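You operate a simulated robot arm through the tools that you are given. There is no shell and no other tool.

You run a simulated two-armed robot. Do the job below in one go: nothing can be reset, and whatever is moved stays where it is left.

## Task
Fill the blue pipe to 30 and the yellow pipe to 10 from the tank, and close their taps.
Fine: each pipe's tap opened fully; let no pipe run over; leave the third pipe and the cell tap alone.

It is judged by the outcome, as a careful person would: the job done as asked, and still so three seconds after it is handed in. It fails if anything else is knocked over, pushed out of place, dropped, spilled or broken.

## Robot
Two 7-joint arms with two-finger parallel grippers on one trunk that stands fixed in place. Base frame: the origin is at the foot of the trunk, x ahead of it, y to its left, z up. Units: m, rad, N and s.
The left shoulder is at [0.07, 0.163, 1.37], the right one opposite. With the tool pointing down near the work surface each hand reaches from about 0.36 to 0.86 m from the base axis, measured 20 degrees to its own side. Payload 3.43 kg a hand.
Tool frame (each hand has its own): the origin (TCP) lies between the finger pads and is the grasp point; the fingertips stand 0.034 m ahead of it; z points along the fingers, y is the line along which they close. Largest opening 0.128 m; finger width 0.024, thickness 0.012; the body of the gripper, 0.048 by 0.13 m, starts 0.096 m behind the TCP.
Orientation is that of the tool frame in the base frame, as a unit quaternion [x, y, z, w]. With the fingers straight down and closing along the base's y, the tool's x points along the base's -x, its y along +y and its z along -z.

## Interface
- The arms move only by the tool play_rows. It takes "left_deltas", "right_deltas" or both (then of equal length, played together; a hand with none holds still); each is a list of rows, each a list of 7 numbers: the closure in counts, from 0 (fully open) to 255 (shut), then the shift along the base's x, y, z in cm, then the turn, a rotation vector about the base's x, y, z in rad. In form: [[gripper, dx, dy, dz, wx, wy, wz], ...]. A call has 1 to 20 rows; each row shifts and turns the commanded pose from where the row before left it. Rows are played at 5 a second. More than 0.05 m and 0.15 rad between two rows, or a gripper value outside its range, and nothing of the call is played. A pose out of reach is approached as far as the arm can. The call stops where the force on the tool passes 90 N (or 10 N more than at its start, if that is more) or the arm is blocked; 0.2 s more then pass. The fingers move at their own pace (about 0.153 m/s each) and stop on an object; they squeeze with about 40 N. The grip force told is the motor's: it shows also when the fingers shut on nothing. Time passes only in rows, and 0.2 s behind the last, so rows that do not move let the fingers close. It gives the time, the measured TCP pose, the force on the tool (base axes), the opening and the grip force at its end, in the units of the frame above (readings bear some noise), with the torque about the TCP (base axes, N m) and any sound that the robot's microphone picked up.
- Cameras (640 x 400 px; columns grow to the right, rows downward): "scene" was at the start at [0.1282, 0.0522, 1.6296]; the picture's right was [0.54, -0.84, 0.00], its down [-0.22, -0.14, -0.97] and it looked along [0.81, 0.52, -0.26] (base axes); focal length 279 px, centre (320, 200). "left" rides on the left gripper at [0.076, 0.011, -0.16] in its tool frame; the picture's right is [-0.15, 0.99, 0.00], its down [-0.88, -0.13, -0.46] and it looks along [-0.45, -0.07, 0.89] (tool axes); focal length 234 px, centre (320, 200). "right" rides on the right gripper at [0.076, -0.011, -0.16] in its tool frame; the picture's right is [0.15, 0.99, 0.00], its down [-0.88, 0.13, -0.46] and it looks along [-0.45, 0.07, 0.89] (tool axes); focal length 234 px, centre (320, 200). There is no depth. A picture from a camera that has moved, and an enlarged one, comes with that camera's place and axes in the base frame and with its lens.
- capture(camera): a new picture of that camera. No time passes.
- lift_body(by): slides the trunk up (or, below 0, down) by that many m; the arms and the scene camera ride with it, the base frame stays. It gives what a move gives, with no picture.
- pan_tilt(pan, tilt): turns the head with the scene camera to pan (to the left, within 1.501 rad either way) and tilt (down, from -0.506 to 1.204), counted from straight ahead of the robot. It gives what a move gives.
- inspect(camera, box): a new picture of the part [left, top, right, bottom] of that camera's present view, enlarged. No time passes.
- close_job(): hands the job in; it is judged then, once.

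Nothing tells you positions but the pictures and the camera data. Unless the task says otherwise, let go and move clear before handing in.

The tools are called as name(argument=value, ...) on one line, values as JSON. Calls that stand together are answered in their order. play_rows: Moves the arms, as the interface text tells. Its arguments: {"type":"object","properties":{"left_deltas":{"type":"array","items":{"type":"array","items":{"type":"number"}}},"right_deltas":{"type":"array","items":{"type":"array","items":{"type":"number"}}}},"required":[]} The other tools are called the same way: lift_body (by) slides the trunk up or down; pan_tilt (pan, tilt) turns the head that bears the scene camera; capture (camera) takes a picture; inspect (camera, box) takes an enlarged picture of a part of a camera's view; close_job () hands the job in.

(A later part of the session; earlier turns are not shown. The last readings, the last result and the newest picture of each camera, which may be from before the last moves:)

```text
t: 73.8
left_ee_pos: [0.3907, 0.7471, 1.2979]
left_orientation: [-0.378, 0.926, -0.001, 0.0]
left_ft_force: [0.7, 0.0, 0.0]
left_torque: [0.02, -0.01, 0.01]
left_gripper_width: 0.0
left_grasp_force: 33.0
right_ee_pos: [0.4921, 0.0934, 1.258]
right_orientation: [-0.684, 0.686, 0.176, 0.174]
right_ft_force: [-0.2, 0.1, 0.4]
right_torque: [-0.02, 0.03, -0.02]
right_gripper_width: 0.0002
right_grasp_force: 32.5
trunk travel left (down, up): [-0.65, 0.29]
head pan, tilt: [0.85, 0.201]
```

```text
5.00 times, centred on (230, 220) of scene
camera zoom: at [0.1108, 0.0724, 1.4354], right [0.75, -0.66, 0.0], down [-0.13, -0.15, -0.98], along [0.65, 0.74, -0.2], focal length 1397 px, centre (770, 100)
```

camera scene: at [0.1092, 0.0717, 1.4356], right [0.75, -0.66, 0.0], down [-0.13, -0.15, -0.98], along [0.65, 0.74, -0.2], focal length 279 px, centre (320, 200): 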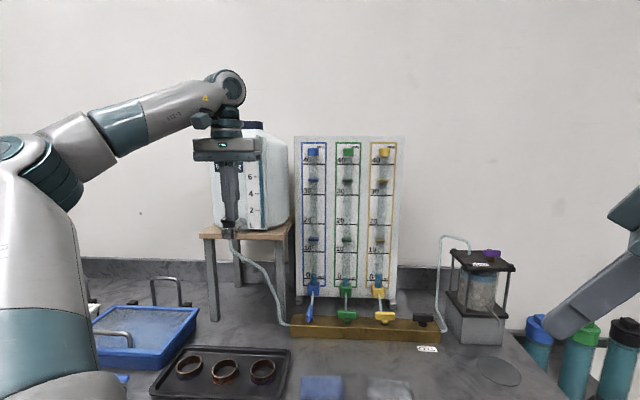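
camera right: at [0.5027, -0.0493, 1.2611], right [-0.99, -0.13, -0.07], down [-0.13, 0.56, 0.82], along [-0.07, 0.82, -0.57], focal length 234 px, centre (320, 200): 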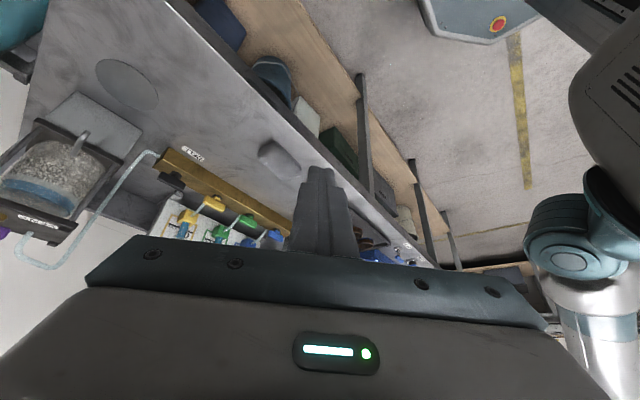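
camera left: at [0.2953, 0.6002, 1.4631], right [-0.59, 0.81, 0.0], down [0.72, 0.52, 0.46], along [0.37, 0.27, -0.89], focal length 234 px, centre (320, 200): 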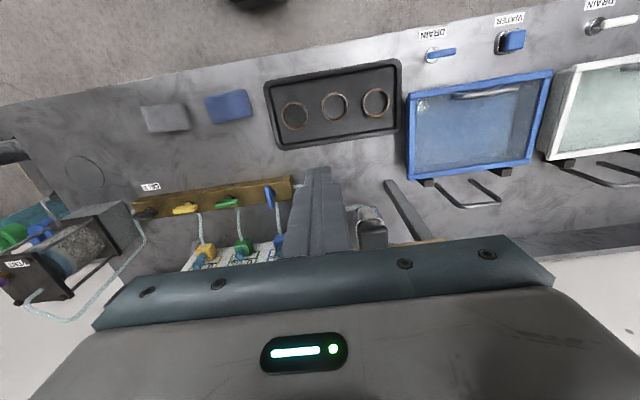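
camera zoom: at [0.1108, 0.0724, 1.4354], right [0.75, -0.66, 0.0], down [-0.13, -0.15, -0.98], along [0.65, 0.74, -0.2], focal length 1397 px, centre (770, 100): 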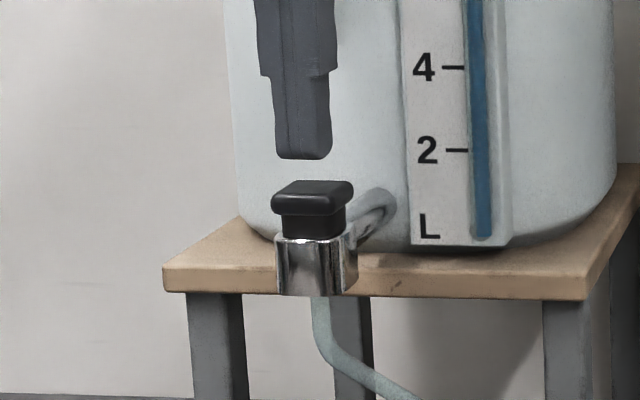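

Blue reads ≈29.4 after parallax correction, and the button is up. A brief tap on the button should add about 0.4.

play_rows(left_deltas=[[255, 0, 0, -1.2, 0, 0, 0], [255, 0, 0, -1.2, 0, 0, 0], [255, 0, 0, 2.4, 0, 0, 0], [255, 0, 0, 0, 0, 0, 0]])

inspect(camera="scene", box=[290, 160, 350, 220])

```text
t: 74.8
left_ee_pos: [0.3908, 0.7448, 1.2982]
left_orientation: [-0.378, 0.926, -0.001, 0.0]
left_ft_force: [0.1, -0.6, -0.2]
left_torque: [0.0, -0.01, 0.0]
left_gripper_width: 0.0
left_grasp_force: 33.0
right_ee_pos: [0.4923, 0.0944, 1.2584]
right_orientation: [-0.684, 0.686, 0.175, 0.173]
right_ft_force: [0.0, 1.1, -0.5]
right_torque: [-0.01, 0.0, -0.04]
right_gripper_width: 0.0
right_grasp_force: 33.3
trunk travel left (down, up): [-0.65, 0.29]
head pan, tilt: [0.85, 0.201]
heard: click
```

```text
6.67 times, centred on (320, 190) of scene
camera zoom: at [0.1108, 0.0725, 1.4354], right [0.75, -0.66, 0.0], down [-0.13, -0.15, -0.98], along [0.65, 0.74, -0.2], focal length 1862 px, centre (320, 267)
```

zoom: 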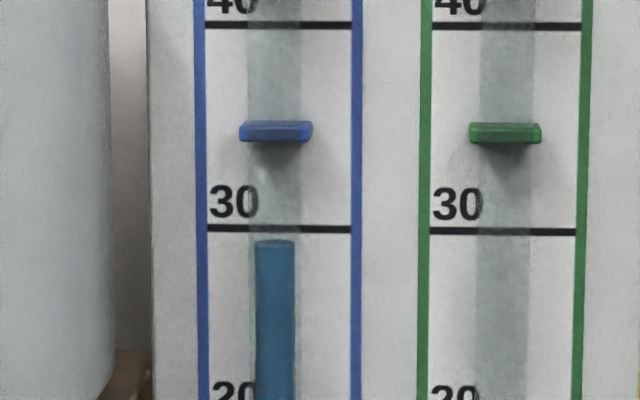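

Now ≈29.6. I'll back the hand away and lower the trunk so the head camera looks level with the 30 mark, for a parallax-free reading.

play_rows(left_deltas=[[255, 0, 0, 3, 0, 0, 0], [255, 0, 0, 3, 0, 0, 0], [255, -2.85, -2.8, 0, 0, 0, 0], [255, -2.85, -2.8, 0, 0, 0, 0], [255, -2.85, -2.8, 0, 0, 0, 0]])

lift_body(by=-0.16)

capture(camera="scene")

```text
t: 76.0
left_ee_pos: [0.3038, 0.6589, 1.3598]
left_orientation: [-0.378, 0.926, 0.0, 0.001]
left_ft_force: [0.8, -0.4, -0.1]
left_torque: [0.01, -0.05, -0.01]
left_gripper_width: 0.0
left_grasp_force: 32.9
right_ee_pos: [0.492, 0.0909, 1.2587]
right_orientation: [-0.684, 0.687, 0.175, 0.174]
right_ft_force: [-0.1, -0.3, 0.7]
right_torque: [-0.01, -0.02, 0.03]
right_gripper_width: 0.0001
right_grasp_force: 33.0
trunk travel left (down, up): [-0.65, 0.29]
head pan, tilt: [0.85, 0.201]
```

```text
t: 77.8
left_ee_pos: [0.3051, 0.6594, 1.1985]
left_orientation: [-0.379, 0.925, -0.002, 0.0]
left_ft_force: [-0.2, 0.0, 0.2]
left_torque: [-0.01, -0.04, -0.01]
left_gripper_width: 0.0003
left_grasp_force: 32.8
right_ee_pos: [0.4926, 0.0932, 1.0981]
right_orientation: [-0.684, 0.687, 0.175, 0.174]
right_ft_force: [-0.3, 1.0, -1.4]
right_torque: [-0.02, 0.01, 0.01]
right_gripper_width: 0.0001
right_grasp_force: 33.0
trunk travel left (down, up): [-0.49, 0.45]
head pan, tilt: [0.85, 0.201]
```

```text
taken
camera scene: at [0.1109, 0.0718, 1.2756], right [0.75, -0.66, 0.0], down [-0.13, -0.15, -0.98], along [0.65, 0.74, -0.2], focal length 279 px, centre (320, 200)
```

scene: 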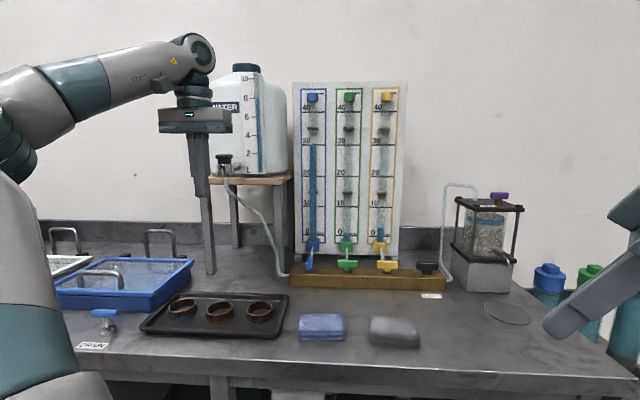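

inspect(camera="scene", box=[295, 120, 345, 170])

inspect(camera="scene", box=[290, 200, 400, 290])

```text
8.00 times, centred on (320, 145) of scene
camera zoom: at [0.1109, 0.0718, 1.2756], right [0.75, -0.66, 0.0], down [-0.13, -0.15, -0.98], along [0.65, 0.74, -0.2], focal length 2235 px, centre (320, 640)
```

zoom: 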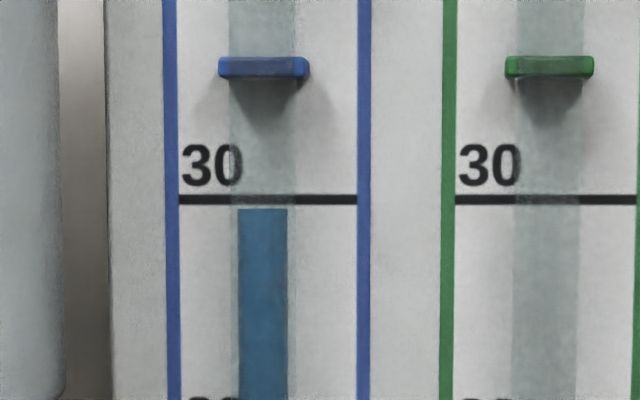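

```text
4.44 times, centred on (345, 245) of scene
camera zoom: at [0.1109, 0.0718, 1.2756], right [0.75, -0.66, 0.0], down [-0.13, -0.15, -0.98], along [0.65, 0.74, -0.2], focal length 1242 px, centre (209, 0)
```

zoom: 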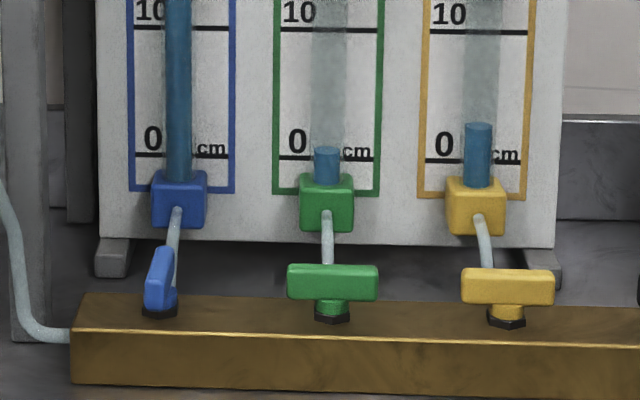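

At eye level the surface reads 29.6, matching my estimate. I'll go back up and top it up by ~0.4 with short taps.

lift_body(by=0.16)

play_rows(left_deltas=[[255, 2.85, 2.85, 0, 0, 0, 0], [255, 2.85, 2.8, 0, 0, 0, 0], [255, 2.85, 2.8, 0, 0, 0, 0], [255, 0, 0, -3, 0, 0, 0], [255, 0, 0, -3, 0, 0, 0]])

inspect(camera="scene", box=[190, 180, 270, 260])

inspect(camera="scene", box=[290, 160, 350, 220])

```text
t: 79.6
left_ee_pos: [0.3055, 0.6608, 1.3578]
left_orientation: [-0.379, 0.926, -0.001, 0.0]
left_ft_force: [-0.2, 0.2, 0.6]
left_torque: [-0.02, 0.01, 0.02]
left_gripper_width: 0.0001
left_grasp_force: 32.8
right_ee_pos: [0.492, 0.0937, 1.2573]
right_orientation: [-0.684, 0.686, 0.176, 0.173]
right_ft_force: [-0.5, 0.0, -0.9]
right_torque: [0.0, -0.01, 0.01]
right_gripper_width: 0.0001
right_grasp_force: 33.1
trunk travel left (down, up): [-0.65, 0.29]
head pan, tilt: [0.85, 0.201]
```

```text
t: 80.8
left_ee_pos: [0.3919, 0.7453, 1.2974]
left_orientation: [-0.379, 0.925, -0.001, 0.001]
left_ft_force: [-0.3, 0.5, -0.1]
left_torque: [-0.01, -0.01, -0.01]
left_gripper_width: 0.0
left_grasp_force: 33.1
right_ee_pos: [0.4925, 0.0943, 1.2581]
right_orientation: [-0.684, 0.687, 0.176, 0.174]
right_ft_force: [0.1, -0.9, 0.1]
right_torque: [0.0, 0.0, 0.01]
right_gripper_width: 0.0
right_grasp_force: 32.9
trunk travel left (down, up): [-0.65, 0.29]
head pan, tilt: [0.85, 0.201]
```

```text
5.00 times, centred on (230, 220) of scene
camera zoom: at [0.1108, 0.073, 1.4355], right [0.75, -0.66, 0.0], down [-0.13, -0.15, -0.98], along [0.65, 0.74, -0.2], focal length 1397 px, centre (770, 100)
```

zoom: 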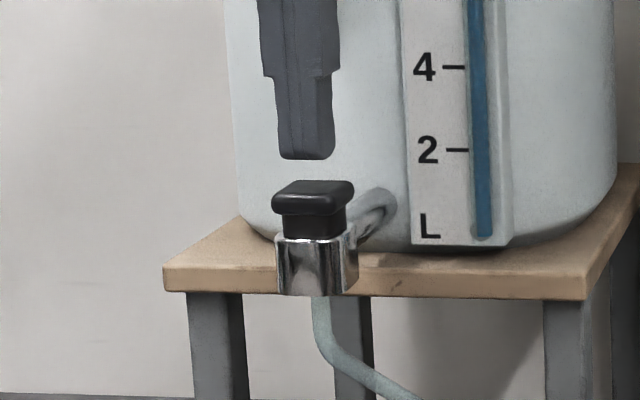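

```text
6.67 times, centred on (320, 190) of scene
camera zoom: at [0.1108, 0.073, 1.4355], right [0.75, -0.66, 0.0], down [-0.13, -0.15, -0.98], along [0.65, 0.74, -0.2], focal length 1862 px, centre (320, 267)
```

zoom: 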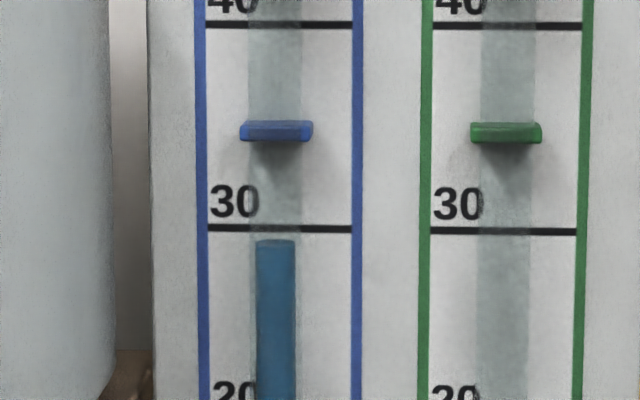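

play_rows(left_deltas=[[255, 0, 0, -1.2, 0, 0, 0], [255, 0, 0, -1.2, 0, 0, 0], [255, 0, 0, 2.4, 0, 0, 0], [255, 0, 0, 0, 0, 0, 0]])

inspect(camera="scene", box=[290, 160, 350, 220])

```text
t: 81.8
left_ee_pos: [0.3895, 0.7431, 1.297]
left_orientation: [-0.379, 0.925, -0.001, 0.001]
left_ft_force: [-0.5, 0.4, -0.6]
left_torque: [-0.01, -0.01, 0.0]
left_gripper_width: 0.0
left_grasp_force: 33.1
right_ee_pos: [0.4931, 0.0936, 1.259]
right_orientation: [-0.684, 0.687, 0.175, 0.174]
right_ft_force: [-0.4, 0.6, -0.3]
right_torque: [-0.03, -0.02, -0.03]
right_gripper_width: 0.0
right_grasp_force: 32.9
trunk travel left (down, up): [-0.65, 0.29]
head pan, tilt: [0.85, 0.201]
heard: click
```

```text
6.67 times, centred on (320, 190) of scene
camera zoom: at [0.1108, 0.0727, 1.4354], right [0.75, -0.66, 0.0], down [-0.13, -0.15, -0.98], along [0.65, 0.74, -0.2], focal length 1862 px, centre (320, 267)
```

zoom: 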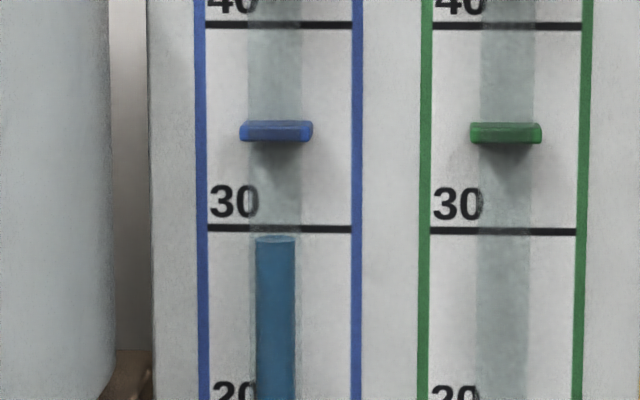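

About 29.8 now; one more tap.

play_rows(left_deltas=[[255, 0, 0, -1.2, 0, 0, 0], [255, 0, 0, -1.2, 0, 0, 0], [255, 0, 0, 2.4, 0, 0, 0], [255, 0, 0, 0, 0, 0, 0]])

inspect(camera="scene", box=[290, 160, 350, 220])

inspect(camera="scene", box=[190, 180, 270, 260])

```text
t: 82.8
left_ee_pos: [0.3899, 0.746, 1.2983]
left_orientation: [-0.378, 0.926, 0.0, 0.0]
left_ft_force: [-0.3, -0.7, -0.2]
left_torque: [0.02, 0.02, 0.02]
left_gripper_width: 0.0001
left_grasp_force: 33.3
right_ee_pos: [0.4925, 0.0934, 1.2582]
right_orientation: [-0.684, 0.687, 0.175, 0.173]
right_ft_force: [-0.6, 0.4, 0.3]
right_torque: [-0.02, -0.02, -0.03]
right_gripper_width: 0.0003
right_grasp_force: 32.9
trunk travel left (down, up): [-0.65, 0.29]
head pan, tilt: [0.85, 0.201]
heard: click
```

```text
6.67 times, centred on (320, 190) of scene
camera zoom: at [0.1109, 0.0725, 1.4354], right [0.75, -0.66, 0.0], down [-0.13, -0.15, -0.98], along [0.65, 0.74, -0.2], focal length 1862 px, centre (320, 267)
```

zoom: 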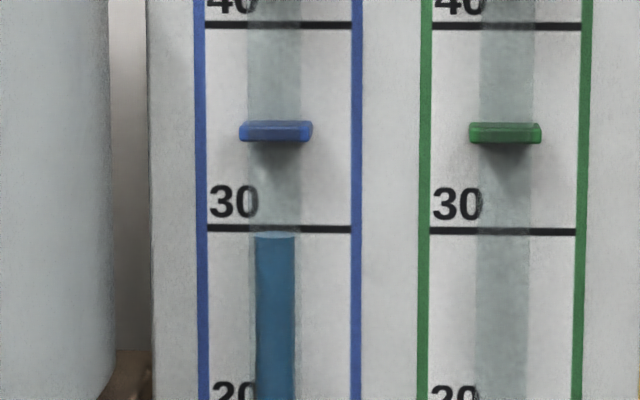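

```text
5.00 times, centred on (230, 220) of scene
camera zoom: at [0.1109, 0.0725, 1.4354], right [0.75, -0.66, 0.0], down [-0.13, -0.15, -0.98], along [0.65, 0.74, -0.2], focal length 1397 px, centre (770, 100)
```

zoom: 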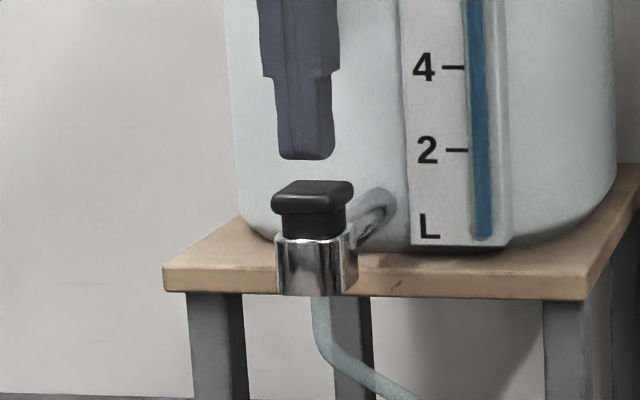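

Blue ≈29.9 – right. Now retreating from the button and going down to the front of the blue tap to close it.

play_rows(left_deltas=[[255, 0, 0, 2, 0, 0, 0], [255, -1.15, -3.39, 0, 0, 0, 0], [255, -1.15, -3.39, 0, 0, 0, 0], [255, -1.15, -3.39, 0, 0, 0, 0], [255, 3.38, -0.95, -2.9, 0, 0, 0.13], [255, 3.38, -0.95, -2.9, 0, 0, 0.13], [255, 3.38, -0.95, -2.9, 0, 0, 0.13], [255, 3.38, -0.95, -2.9, 0, 0, 0.13], [255, 3.38, -0.95, -2.9, 0, 0, 0.13], [255, 3.38, -0.95, -2.9, 0, 0, 0.13], [255, 0, 0, -4, 0, 0, 0], [255, 0, 0, -4, 0, 0, 0]])

capture(camera="scene")

capture(camera="left")

```text
t: 85.4
left_ee_pos: [0.5577, 0.5891, 1.0637]
left_orientation: [-0.703, 0.711, 0.0, 0.001]
left_ft_force: [0.3, -0.4, -0.5]
left_torque: [-0.01, 0.01, 0.01]
left_gripper_width: 0.0
left_grasp_force: 33.0
right_ee_pos: [0.4928, 0.0927, 1.258]
right_orientation: [-0.684, 0.687, 0.176, 0.173]
right_ft_force: [0.3, 0.4, -0.1]
right_torque: [-0.01, -0.01, -0.03]
right_gripper_width: 0.0
right_grasp_force: 33.4
trunk travel left (down, up): [-0.65, 0.29]
head pan, tilt: [0.85, 0.201]
```

```text
taken
camera scene: at [0.1122, 0.0726, 1.4354], right [0.75, -0.66, 0.0], down [-0.13, -0.15, -0.98], along [0.65, 0.74, -0.2], focal length 279 px, centre (320, 200)
```

scene: 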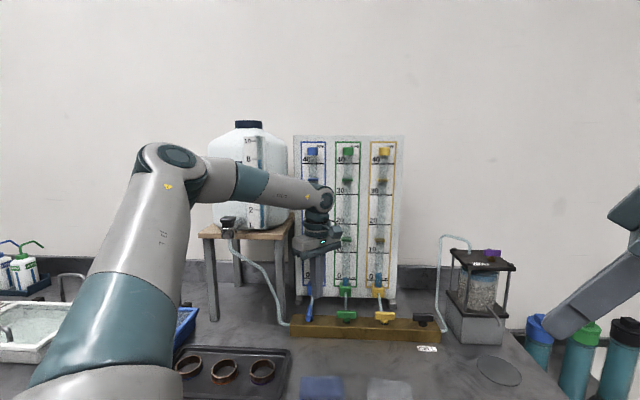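

```text
taken
camera left: at [0.5457, 0.5142, 1.2235], right [-0.99, 0.16, 0.0], down [0.14, 0.88, 0.46], along [0.07, 0.45, -0.89], focal length 234 px, centre (320, 200)
```

left: 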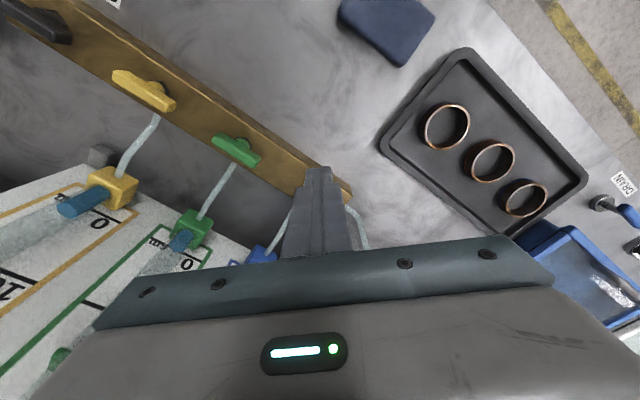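

play_rows(left_deltas=[[255, 0, 0, -4, 0, 0, 0], [255, 0, 0, -4, 0, 0, 0], [255, 0, 0, -1.1, 0, 0, 0]])

inspect(camera="scene", box=[270, 240, 370, 340])

inspect(camera="left", box=[200, 80, 420, 260])

```text
t: 86.2
left_ee_pos: [0.5577, 0.5864, 0.9733]
left_orientation: [-0.702, 0.712, 0.0, 0.0]
left_ft_force: [-0.4, 0.5, 0.7]
left_torque: [0.01, -0.05, -0.03]
left_gripper_width: 0.0
left_grasp_force: 32.9
right_ee_pos: [0.4929, 0.0925, 1.2587]
right_orientation: [-0.684, 0.687, 0.175, 0.173]
right_ft_force: [-0.7, 0.4, -0.6]
right_torque: [0.02, 0.0, -0.01]
right_gripper_width: 0.0
right_grasp_force: 32.7
trunk travel left (down, up): [-0.65, 0.29]
head pan, tilt: [0.85, 0.201]
```

```text
4.00 times, centred on (320, 290) of scene
camera zoom: at [0.1106, 0.0716, 1.4356], right [0.75, -0.66, 0.0], down [-0.13, -0.15, -0.98], along [0.65, 0.74, -0.2], focal length 1118 px, centre (320, -160)
```

zoom: 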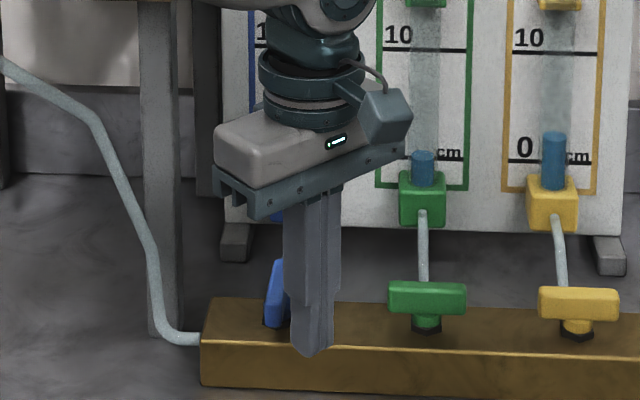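

```text
2.22 times, centred on (310, 170) of left
camera zoom: at [0.5459, 0.5118, 1.1335], right [-0.99, 0.16, 0.0], down [0.14, 0.88, 0.46], along [0.07, 0.45, -0.89], focal length 520 px, centre (342, 267)
```

zoom: 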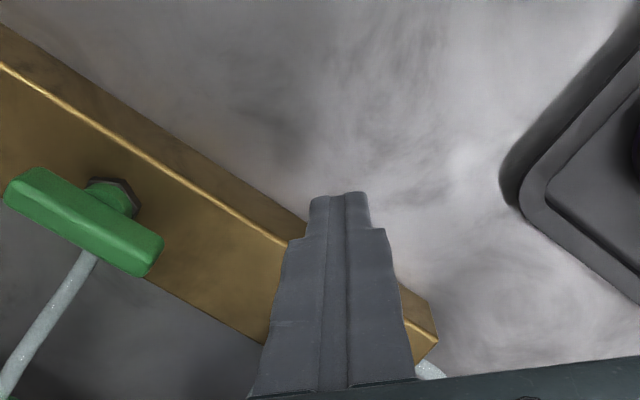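

Pushing the blue tap shut.

play_rows(left_deltas=[[255, 2.48, 2.79, 0, 0, 0, 0], [255, -0.86, 0.71, 0, 0, 0, 0], [255, -0.79, 0.42, 0, 0, 0, 0], [255, -0.61, 0.72, 0, 0, 0, 0], [255, -0.49, 0.32, 0, 0, 0, 0], [255, -0.39, 0.56, 0, 0, 0, 0], [255, -0.19, 0.74, 0, 0, 0, 0], [255, 0.2, 0.35, 0, 0, 0, 0]])

inspect(camera="left", box=[200, 80, 420, 260])

inspect(camera="scene", box=[270, 240, 370, 340])

```text
t: 88.0
left_ee_pos: [0.5528, 0.6483, 0.9734]
left_orientation: [-0.702, 0.712, 0.001, 0.0]
left_ft_force: [-7.1, -15.7, -5.0]
left_torque: [-0.38, 0.2, -0.1]
left_gripper_width: 0.0
left_grasp_force: 32.6
right_ee_pos: [0.4924, 0.0904, 1.2576]
right_orientation: [-0.684, 0.687, 0.176, 0.174]
right_ft_force: [0.6, -0.1, -0.2]
right_torque: [0.04, 0.02, -0.01]
right_gripper_width: 0.0
right_grasp_force: 33.2
trunk travel left (down, up): [-0.65, 0.29]
head pan, tilt: [0.85, 0.201]
```

```text
2.22 times, centred on (310, 170) of left
camera zoom: at [0.5402, 0.5732, 1.1333], right [-0.99, 0.16, 0.0], down [0.14, 0.88, 0.45], along [0.07, 0.45, -0.89], focal length 520 px, centre (342, 267)
```

zoom: 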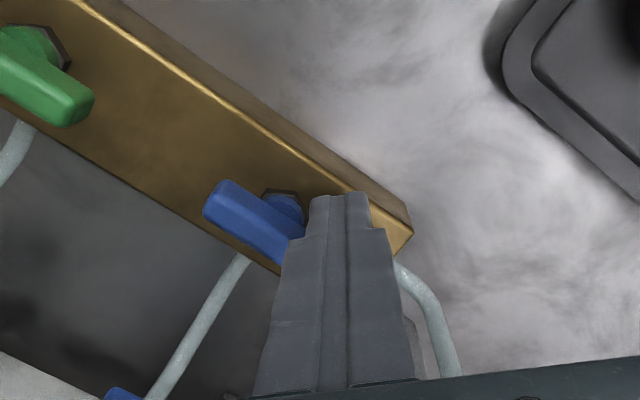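

```text
4.00 times, centred on (320, 290) of scene
camera zoom: at [0.1108, 0.0693, 1.4355], right [0.75, -0.66, 0.0], down [-0.13, -0.15, -0.98], along [0.65, 0.74, -0.2], focal length 1118 px, centre (320, -160)
```

zoom: 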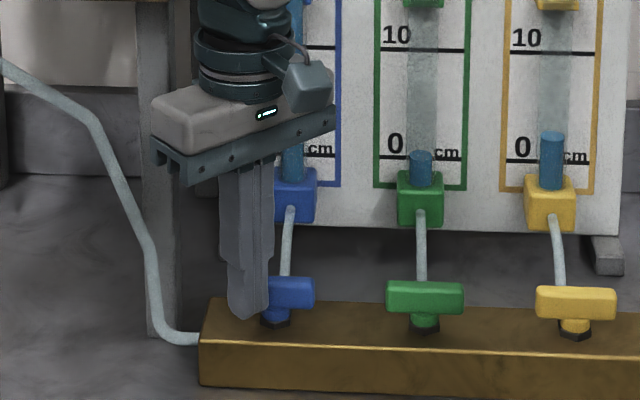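

Blue is shut (17 N at the stop, bar parallel). Next: backing off, rising, and moving in front of the yellow tap at ≈[0.731, 0.497].

play_rows(left_deltas=[[255, -2.85, -2.8, 0, 0, 0, 0], [255, 0, 0, 4, 0, 0, 0], [255, 0, 0, 4.5, 0, 0, 0], [255, 2.65, -2.67, 0, 0, 0, 0], [255, 2.65, -2.67, 0, 0, 0, 0], [255, 2.65, -2.67, 0, 0, 0, 0], [255, 2.65, -2.67, 0, 0, 0, 0], [255, 2.65, -2.67, 0, 0, 0, 0], [255, 2.65, -2.67, 0, 0, 0, 0], [255, 2.65, -2.67, 0, 0, 0, 0]])

capture(camera="scene")

capture(camera="left")

```text
t: 90.2
left_ee_pos: [0.7106, 0.4362, 1.0587]
left_orientation: [-0.703, 0.711, 0.001, 0.0]
left_ft_force: [0.2, -0.1, -0.8]
left_torque: [0.01, 0.03, 0.01]
left_gripper_width: 0.0
left_grasp_force: 33.5
right_ee_pos: [0.4931, 0.0917, 1.2575]
right_orientation: [-0.684, 0.686, 0.176, 0.174]
right_ft_force: [0.8, -0.7, 0.4]
right_torque: [0.0, 0.02, 0.03]
right_gripper_width: 0.0001
right_grasp_force: 33.7
trunk travel left (down, up): [-0.65, 0.29]
head pan, tilt: [0.85, 0.201]
```

```text
taken
camera scene: at [0.1129, 0.0708, 1.4354], right [0.75, -0.66, 0.0], down [-0.13, -0.15, -0.98], along [0.65, 0.74, -0.2], focal length 279 px, centre (320, 200)
```

scene: 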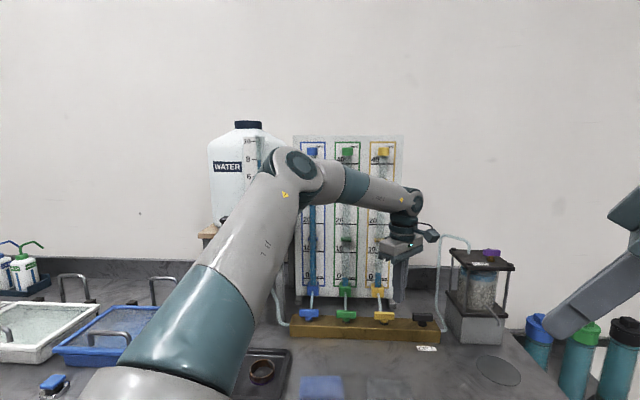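

```text
taken
camera left: at [0.6988, 0.3608, 1.219], right [-0.99, 0.16, 0.0], down [0.14, 0.88, 0.46], along [0.07, 0.45, -0.89], focal length 234 px, centre (320, 200)
```

left: 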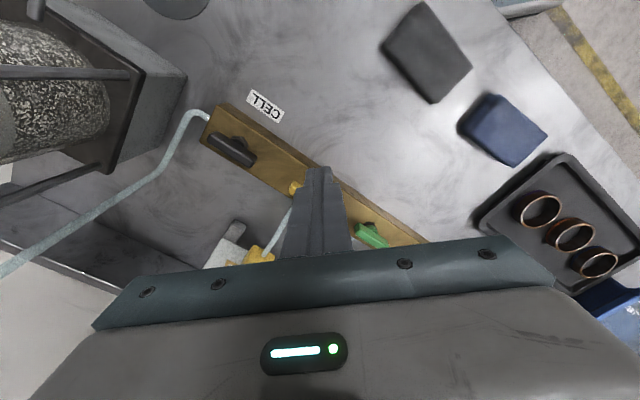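

Reach is fine. Lowering to just in front of the right half of the yellow bar.

play_rows(left_deltas=[[255, 0.73, 1.25, -2.8, 0, 0, 0], [255, 0.73, 1.25, -2.8, 0, 0, 0], [255, 0, 0, -2.0, 0, 0, 0], [255, 0, 0, -1.1, 0, 0, 0]])

inspect(camera="scene", box=[330, 240, 450, 340])

inspect(camera="left", box=[200, 80, 420, 260])

```text
t: 91.2
left_ee_pos: [0.7247, 0.462, 0.972]
left_orientation: [-0.702, 0.712, 0.0, 0.0]
left_ft_force: [0.1, -0.1, -0.4]
left_torque: [-0.02, 0.0, 0.01]
left_gripper_width: 0.0
left_grasp_force: 32.7
right_ee_pos: [0.4939, 0.0931, 1.2566]
right_orientation: [-0.684, 0.687, 0.176, 0.173]
right_ft_force: [-0.5, -0.2, 0.0]
right_torque: [0.03, 0.01, 0.02]
right_gripper_width: 0.0001
right_grasp_force: 33.3
trunk travel left (down, up): [-0.65, 0.29]
head pan, tilt: [0.85, 0.201]
```

```text
4.00 times, centred on (390, 290) of scene
camera zoom: at [0.112, 0.072, 1.4354], right [0.75, -0.66, 0.0], down [-0.13, -0.15, -0.98], along [0.65, 0.74, -0.2], focal length 1118 px, centre (40, -160)
```

zoom: 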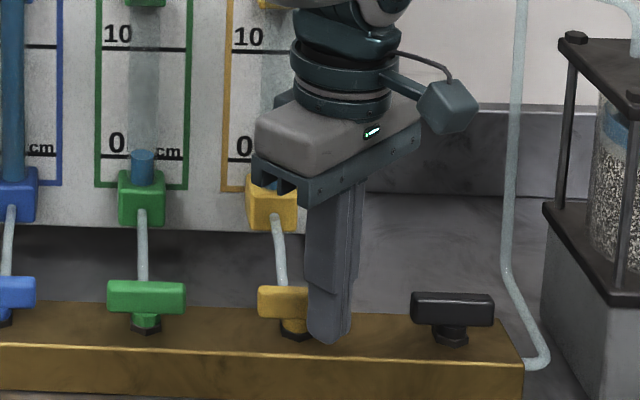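

```text
2.22 times, centred on (310, 170) of left
camera zoom: at [0.7128, 0.3867, 1.1317], right [-0.99, 0.16, 0.0], down [0.14, 0.88, 0.46], along [0.07, 0.45, -0.89], focal length 520 px, centre (342, 267)
```

zoom: 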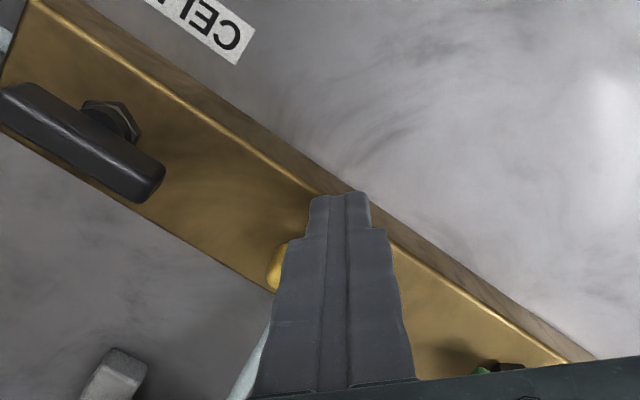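

Geometry matches the blue case, with the cell tap well clear. Pushing the yellow tap fully open.

play_rows(left_deltas=[[255, 1.12, 0.34, 0, 0, 0, 0], [255, 0.8, 0.4, 0, 0, 0, 0], [255, 0.67, 0.66, 0, 0, 0, 0], [255, 0.44, 0.36, 0, 0, 0, 0], [255, 0.4, 0.55, 0, 0, 0, 0]])

inspect(camera="left", box=[200, 80, 420, 260])

inspect(camera="scene", box=[330, 240, 450, 340])

```text
t: 92.4
left_ee_pos: [0.7498, 0.4799, 0.9736]
left_orientation: [-0.701, 0.713, -0.002, 0.002]
left_ft_force: [10.2, -15.2, -10.0]
left_torque: [-0.4, -0.31, 0.03]
left_gripper_width: 0.0001
left_grasp_force: 33.1
left hand out of reach, approached as far as the arm can: row 3, 4, 5
right_ee_pos: [0.4958, 0.0905, 1.2566]
right_orientation: [-0.683, 0.687, 0.177, 0.173]
right_ft_force: [0.8, -0.3, 0.4]
right_torque: [0.01, -0.01, 0.0]
right_gripper_width: 0.0
right_grasp_force: 33.2
trunk travel left (down, up): [-0.65, 0.29]
head pan, tilt: [0.85, 0.201]
```

```text
2.22 times, centred on (310, 170) of left
camera zoom: at [0.7373, 0.4048, 1.1333], right [-0.99, 0.16, 0.0], down [0.14, 0.88, 0.46], along [0.08, 0.45, -0.89], focal length 520 px, centre (342, 267)
```

zoom: 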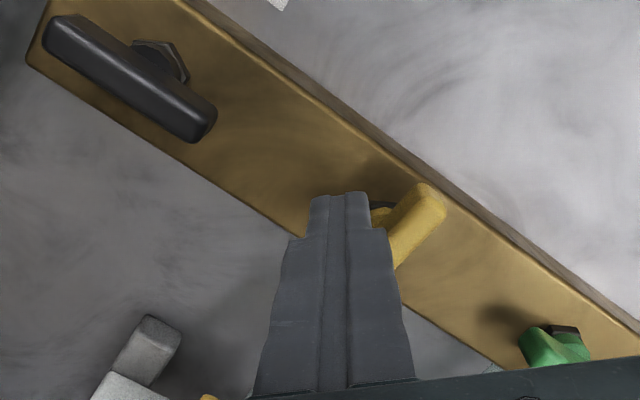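

```text
4.00 times, centred on (390, 290) of scene
camera zoom: at [0.1145, 0.069, 1.4351], right [0.75, -0.66, 0.0], down [-0.13, -0.15, -0.98], along [0.65, 0.74, -0.2], focal length 1118 px, centre (40, -160)
```

zoom: 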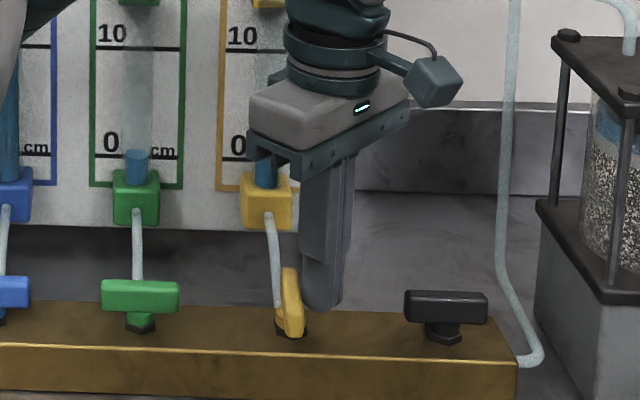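

The yellow bar has turned about a quarter, but the arm reports the last bit as out of reach here. Looking closely at the bar's angle.

inspect(camera="scene", box=[385, 295, 425, 335])

inspect(camera="left", box=[310, 130, 420, 220])

```text
10.00 times, centred on (405, 315) of scene
camera zoom: at [0.1145, 0.069, 1.4351], right [0.75, -0.66, 0.0], down [-0.13, -0.15, -0.98], along [0.65, 0.74, -0.2], focal length 2794 px, centre (-530, -950)
```

zoom: 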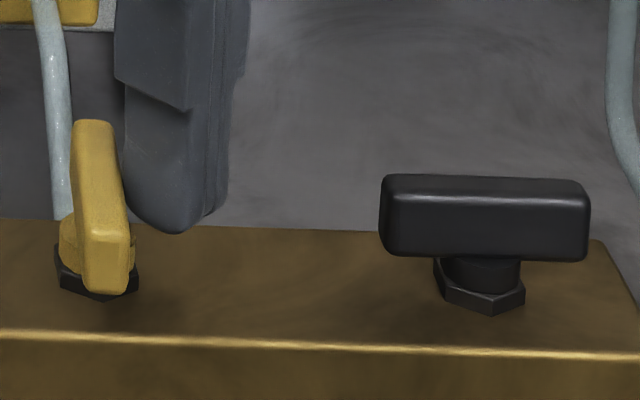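

```text
4.44 times, centred on (365, 175) of left
camera zoom: at [0.7373, 0.4048, 1.1333], right [-0.99, 0.16, 0.0], down [0.14, 0.88, 0.46], along [0.08, 0.45, -0.89], focal length 1041 px, centre (120, 311)
```

zoom: 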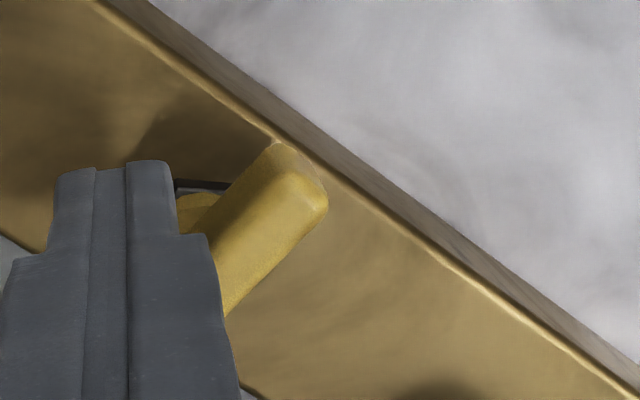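

It looks a few degrees short of the stop. Pushing along the manifold to the left (which shortens the reach) to seat it.

play_rows(left_deltas=[[255, -0.25, 0.25, 0, 0, 0, 0], [255, -0.25, 0.25, 0, 0, 0, 0]])

inspect(camera="left", box=[310, 130, 420, 220])

inspect(camera="scene", box=[385, 295, 425, 335])

```text
t: 93.0
left_ee_pos: [0.7506, 0.48, 0.9735]
left_orientation: [-0.701, 0.713, -0.003, 0.001]
left_ft_force: [38.4, -36.8, -11.8]
left_torque: [-0.92, -0.89, -0.05]
left_gripper_width: 0.0001
left_grasp_force: 32.9
right_ee_pos: [0.4987, 0.0884, 1.2547]
right_orientation: [-0.683, 0.687, 0.179, 0.173]
right_ft_force: [-0.3, 0.3, -0.7]
right_torque: [0.02, -0.01, 0.02]
right_gripper_width: 0.0
right_grasp_force: 33.1
trunk travel left (down, up): [-0.65, 0.29]
head pan, tilt: [0.85, 0.201]
```

```text
4.44 times, centred on (365, 175) of left
camera zoom: at [0.7372, 0.4061, 1.1339], right [-0.99, 0.16, -0.01], down [0.14, 0.88, 0.45], along [0.08, 0.45, -0.89], focal length 1041 px, centre (120, 311)
```

zoom: 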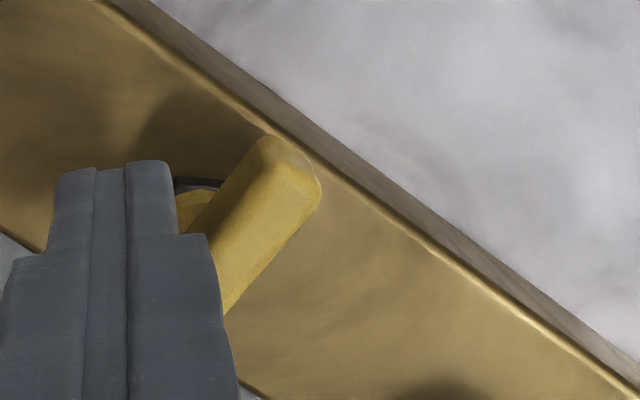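

```text
10.00 times, centred on (405, 315) of scene
camera zoom: at [0.1201, 0.0662, 1.435], right [0.75, -0.66, -0.01], down [-0.14, -0.15, -0.98], along [0.65, 0.73, -0.2], focal length 2794 px, centre (-530, -950)
```

zoom: 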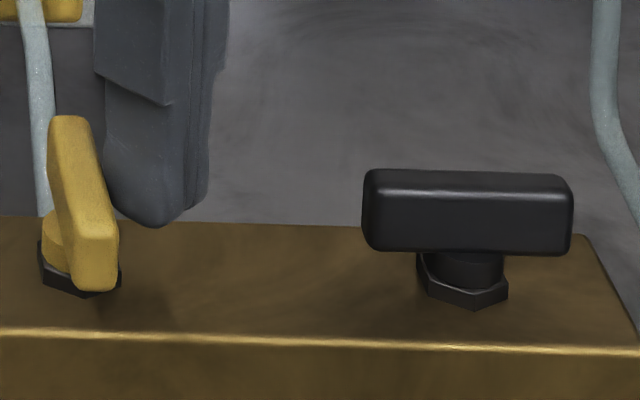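

Force rose sharply with the bar now square to the manifold: yellow is fully open. Easing off to the right and backing out.

play_rows(left_deltas=[[255, 0.3, -0.8, 0, 0, 0, 0], [255, -0.3, -1.0, 0, 0, 0, 0], [255, -2.8, -2.8, 0, 0, 0, 0], [255, -2.1, -2.1, 0, 0, 0, 0]])

inspect(camera="scene", box=[330, 240, 450, 340])

inspect(camera="left", box=[150, 60, 450, 260])

```text
t: 94.0
left_ee_pos: [0.6945, 0.419, 0.9739]
left_orientation: [-0.702, 0.712, 0.002, 0.001]
left_ft_force: [0.3, -0.6, -0.1]
left_torque: [0.0, 0.0, -0.01]
left_gripper_width: 0.0001
left_grasp_force: 32.9
right_ee_pos: [0.4936, 0.0897, 1.2585]
right_orientation: [-0.683, 0.687, 0.176, 0.174]
right_ft_force: [-0.1, -0.5, 0.0]
right_torque: [0.01, 0.03, -0.02]
right_gripper_width: 0.0
right_grasp_force: 32.7
trunk travel left (down, up): [-0.65, 0.29]
head pan, tilt: [0.85, 0.201]
```

```text
4.00 times, centred on (390, 290) of scene
camera zoom: at [0.1118, 0.0701, 1.4355], right [0.75, -0.66, 0.0], down [-0.13, -0.15, -0.98], along [0.65, 0.74, -0.2], focal length 1118 px, centre (40, -160)
```

zoom: 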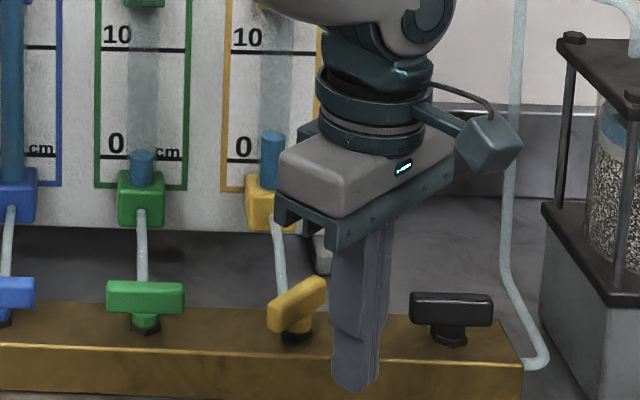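

```text
2.00 times, centred on (300, 160) of left
camera zoom: at [0.6822, 0.3441, 1.1336], right [-0.99, 0.16, 0.0], down [0.14, 0.88, 0.46], along [0.07, 0.45, -0.89], focal length 468 px, centre (360, 280)
```

zoom: 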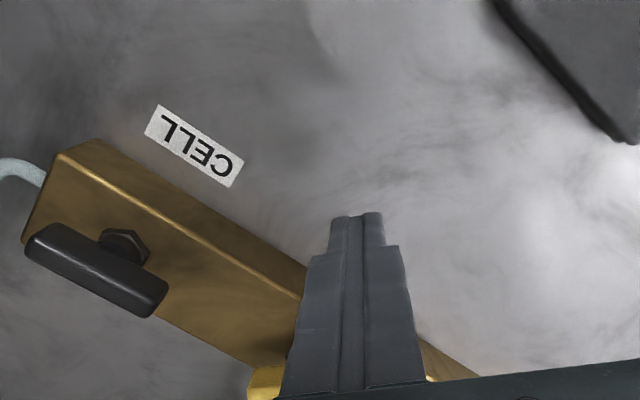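

Backing out dragged the bar back to about half-open (the finger still pressed as it passed the axis). No water flows with the tank button up, so no harm; I'll re-open it from the nearer side – pushing the bar's front end rightward from its left, which stays well within reach.

play_rows(left_deltas=[[255, -2.58, 2.62, 0, 0, 0, 0], [255, -2.58, 2.62, 0, 0, 0, 0], [255, 2.2, 2.15, 0, 0, 0, 0], [255, 1.8, 1.75, 0, 0, 0, 0]])

inspect(camera="scene", box=[330, 240, 450, 340])

inspect(camera="left", box=[150, 60, 450, 260])

```text
t: 95.0
left_ee_pos: [0.6796, 0.5143, 0.973]
left_orientation: [-0.702, 0.712, 0.0, 0.001]
left_ft_force: [-0.6, 0.6, -0.1]
left_torque: [0.01, -0.01, 0.01]
left_gripper_width: 0.0001
left_grasp_force: 32.7
right_ee_pos: [0.4926, 0.0931, 1.257]
right_orientation: [-0.684, 0.686, 0.176, 0.173]
right_ft_force: [0.9, -0.4, -0.2]
right_torque: [-0.01, -0.01, 0.0]
right_gripper_width: 0.0
right_grasp_force: 33.1
trunk travel left (down, up): [-0.65, 0.29]
head pan, tilt: [0.85, 0.201]
```

```text
4.00 times, centred on (390, 290) of scene
camera zoom: at [0.1115, 0.0724, 1.4354], right [0.75, -0.66, 0.0], down [-0.13, -0.15, -0.98], along [0.65, 0.74, -0.2], focal length 1118 px, centre (40, -160)
```

zoom: 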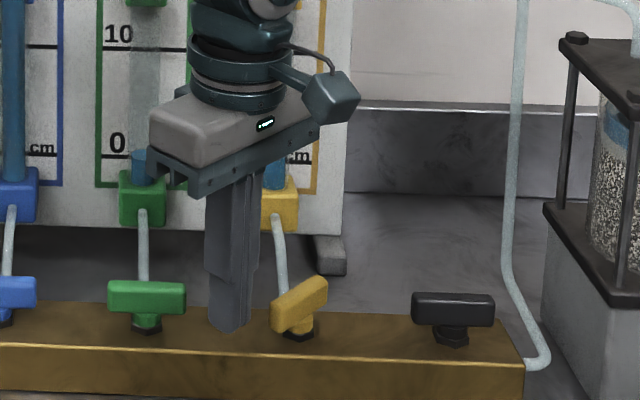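

```text
2.00 times, centred on (300, 160) of left
camera zoom: at [0.6678, 0.4391, 1.1331], right [-0.99, 0.16, 0.0], down [0.14, 0.88, 0.46], along [0.07, 0.45, -0.89], focal length 468 px, centre (360, 280)
```

zoom: 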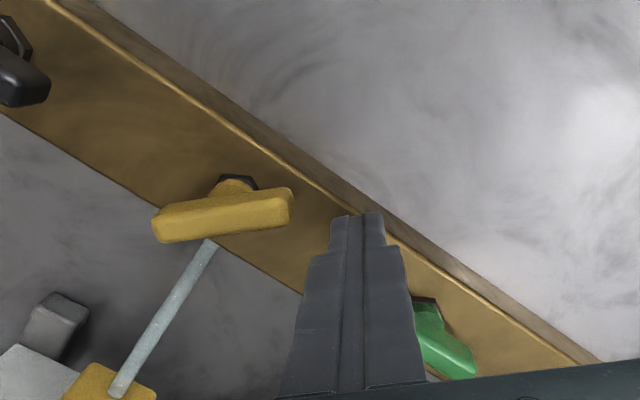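

The fingers are between green and yellow, clear of both. Swinging the yellow bar's front half round to fully open.

play_rows(left_deltas=[[255, 2.34, 1.32, 0, 0, 0, 0], [255, 0.82, -1.69, 0, 0, 0, 0], [255, -0.49, -0.31, 0, 0, 0, 0], [255, -0.4, -0.55, 0, 0, 0, 0], [255, -0.2, -0.73, 0, 0, 0, 0], [255, 0.0, -0.39, 0, 0, 0, 0]])

inspect(camera="scene", box=[330, 240, 450, 340])

inspect(camera="left", box=[150, 60, 450, 260])

```text
t: 96.4
left_ee_pos: [0.7012, 0.4916, 0.9757]
left_orientation: [-0.703, 0.711, 0.0, 0.001]
left_ft_force: [-0.4, 2.5, 0.5]
left_torque: [0.08, 0.01, 0.03]
left_gripper_width: 0.0
left_grasp_force: 32.9
right_ee_pos: [0.4928, 0.0937, 1.2576]
right_orientation: [-0.683, 0.687, 0.175, 0.174]
right_ft_force: [0.1, -0.9, -0.6]
right_torque: [0.02, -0.01, -0.01]
right_gripper_width: 0.0001
right_grasp_force: 33.2
trunk travel left (down, up): [-0.65, 0.29]
head pan, tilt: [0.85, 0.201]
```

```text
4.00 times, centred on (390, 290) of scene
camera zoom: at [0.111, 0.0725, 1.4355], right [0.75, -0.66, 0.0], down [-0.13, -0.15, -0.98], along [0.65, 0.74, -0.2], focal length 1118 px, centre (40, -160)
```

zoom: 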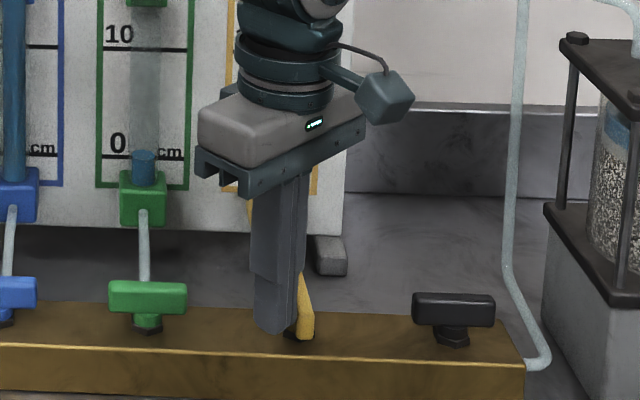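

```text
2.00 times, centred on (300, 160) of left
camera zoom: at [0.6886, 0.4159, 1.135], right [-0.99, 0.16, 0.0], down [0.14, 0.88, 0.46], along [0.07, 0.45, -0.89], focal length 468 px, centre (360, 280)
```

zoom: 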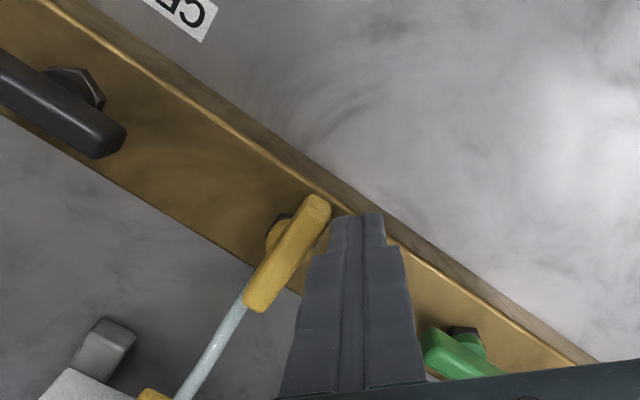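

Nearly square; pressing a little further until the stop is felt.

play_rows(left_deltas=[[255, 0.1, -0.35, 0, 0, 0, 0], [255, 0.15, -0.3, 0, 0, 0, 0]])

inspect(camera="left", box=[150, 60, 450, 260])

```text
t: 97.0
left_ee_pos: [0.7013, 0.491, 0.9757]
left_orientation: [-0.703, 0.711, 0.001, 0.002]
left_ft_force: [-9.1, 28.1, 11.4]
left_torque: [0.5, 0.08, 0.21]
left_gripper_width: 0.0001
left_grasp_force: 33.2
right_ee_pos: [0.4901, 0.0968, 1.2589]
right_orientation: [-0.685, 0.686, 0.174, 0.173]
right_ft_force: [-1.0, 0.5, -0.4]
right_torque: [0.01, -0.01, 0.0]
right_gripper_width: 0.0002
right_grasp_force: 33.1
trunk travel left (down, up): [-0.65, 0.29]
head pan, tilt: [0.85, 0.201]
```

```text
2.00 times, centred on (300, 160) of left
camera zoom: at [0.6889, 0.4147, 1.1346], right [-0.99, 0.16, 0.0], down [0.14, 0.88, 0.46], along [0.07, 0.45, -0.89], focal length 468 px, centre (360, 280)
```

zoom: 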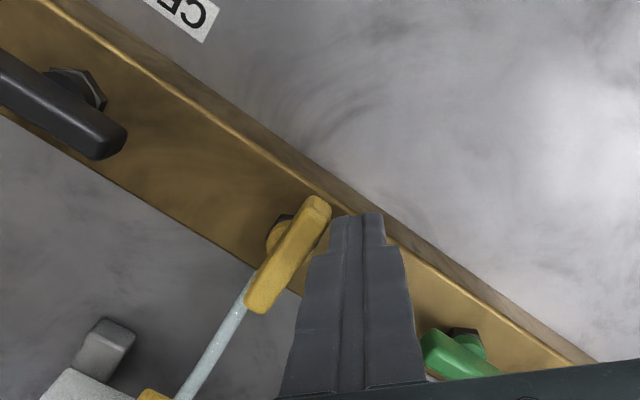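

Yellow is against its open stop (30 N). Moving off to the left first, then back and up to the tank button.

play_rows(left_deltas=[[255, -1.54, 1.57, 0, 0, 0, 0], [255, -2.5, -2.45, 0, 0, 0, 0], [255, -2.5, -2.45, 0, 0, 0, 0], [255, 0, 0, 4, 0, 0, -0.13], [255, 0, 0, 4, 0, 0, -0.13], [255, 0, 0, 4, 0, 0, -0.13], [255, 0, 0, 4, 0, 0, -0.13]])

inspect(camera="scene", box=[290, 240, 450, 340])

capture(camera="scene")

```text
t: 98.6
left_ee_pos: [0.6366, 0.4485, 1.1366]
left_orientation: [-0.495, 0.869, -0.001, 0.002]
left_ft_force: [-0.7, 0.3, 0.1]
left_torque: [0.02, -0.02, 0.03]
left_gripper_width: 0.0
left_grasp_force: 33.2
right_ee_pos: [0.4924, 0.0915, 1.2587]
right_orientation: [-0.684, 0.687, 0.176, 0.174]
right_ft_force: [-0.1, -0.2, 0.4]
right_torque: [0.03, -0.01, -0.01]
right_gripper_width: 0.0
right_grasp_force: 33.5
trunk travel left (down, up): [-0.65, 0.29]
head pan, tilt: [0.85, 0.201]
```

```text
4.00 times, centred on (370, 290) of scene
camera zoom: at [0.1101, 0.0713, 1.4356], right [0.75, -0.66, 0.0], down [-0.13, -0.15, -0.98], along [0.65, 0.74, -0.2], focal length 1118 px, centre (120, -160)
```

zoom: 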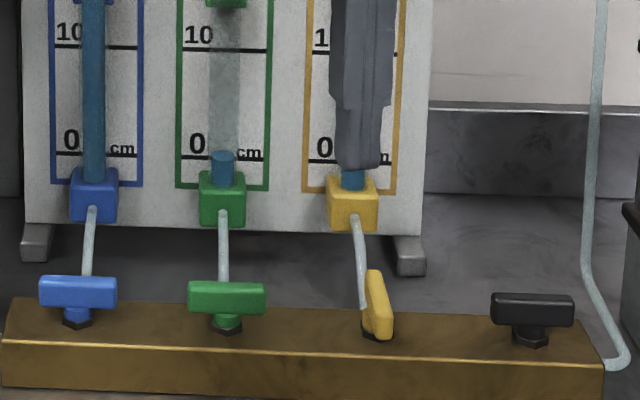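

```text
taken
camera scene: at [0.1101, 0.0713, 1.4356], right [0.75, -0.66, 0.0], down [-0.13, -0.15, -0.98], along [0.65, 0.74, -0.2], focal length 279 px, centre (320, 200)
```

scene: 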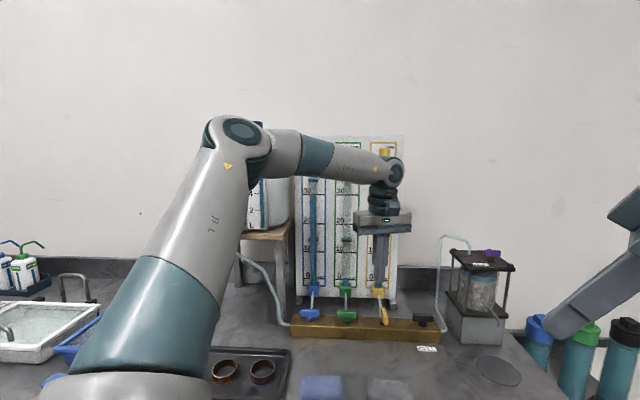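

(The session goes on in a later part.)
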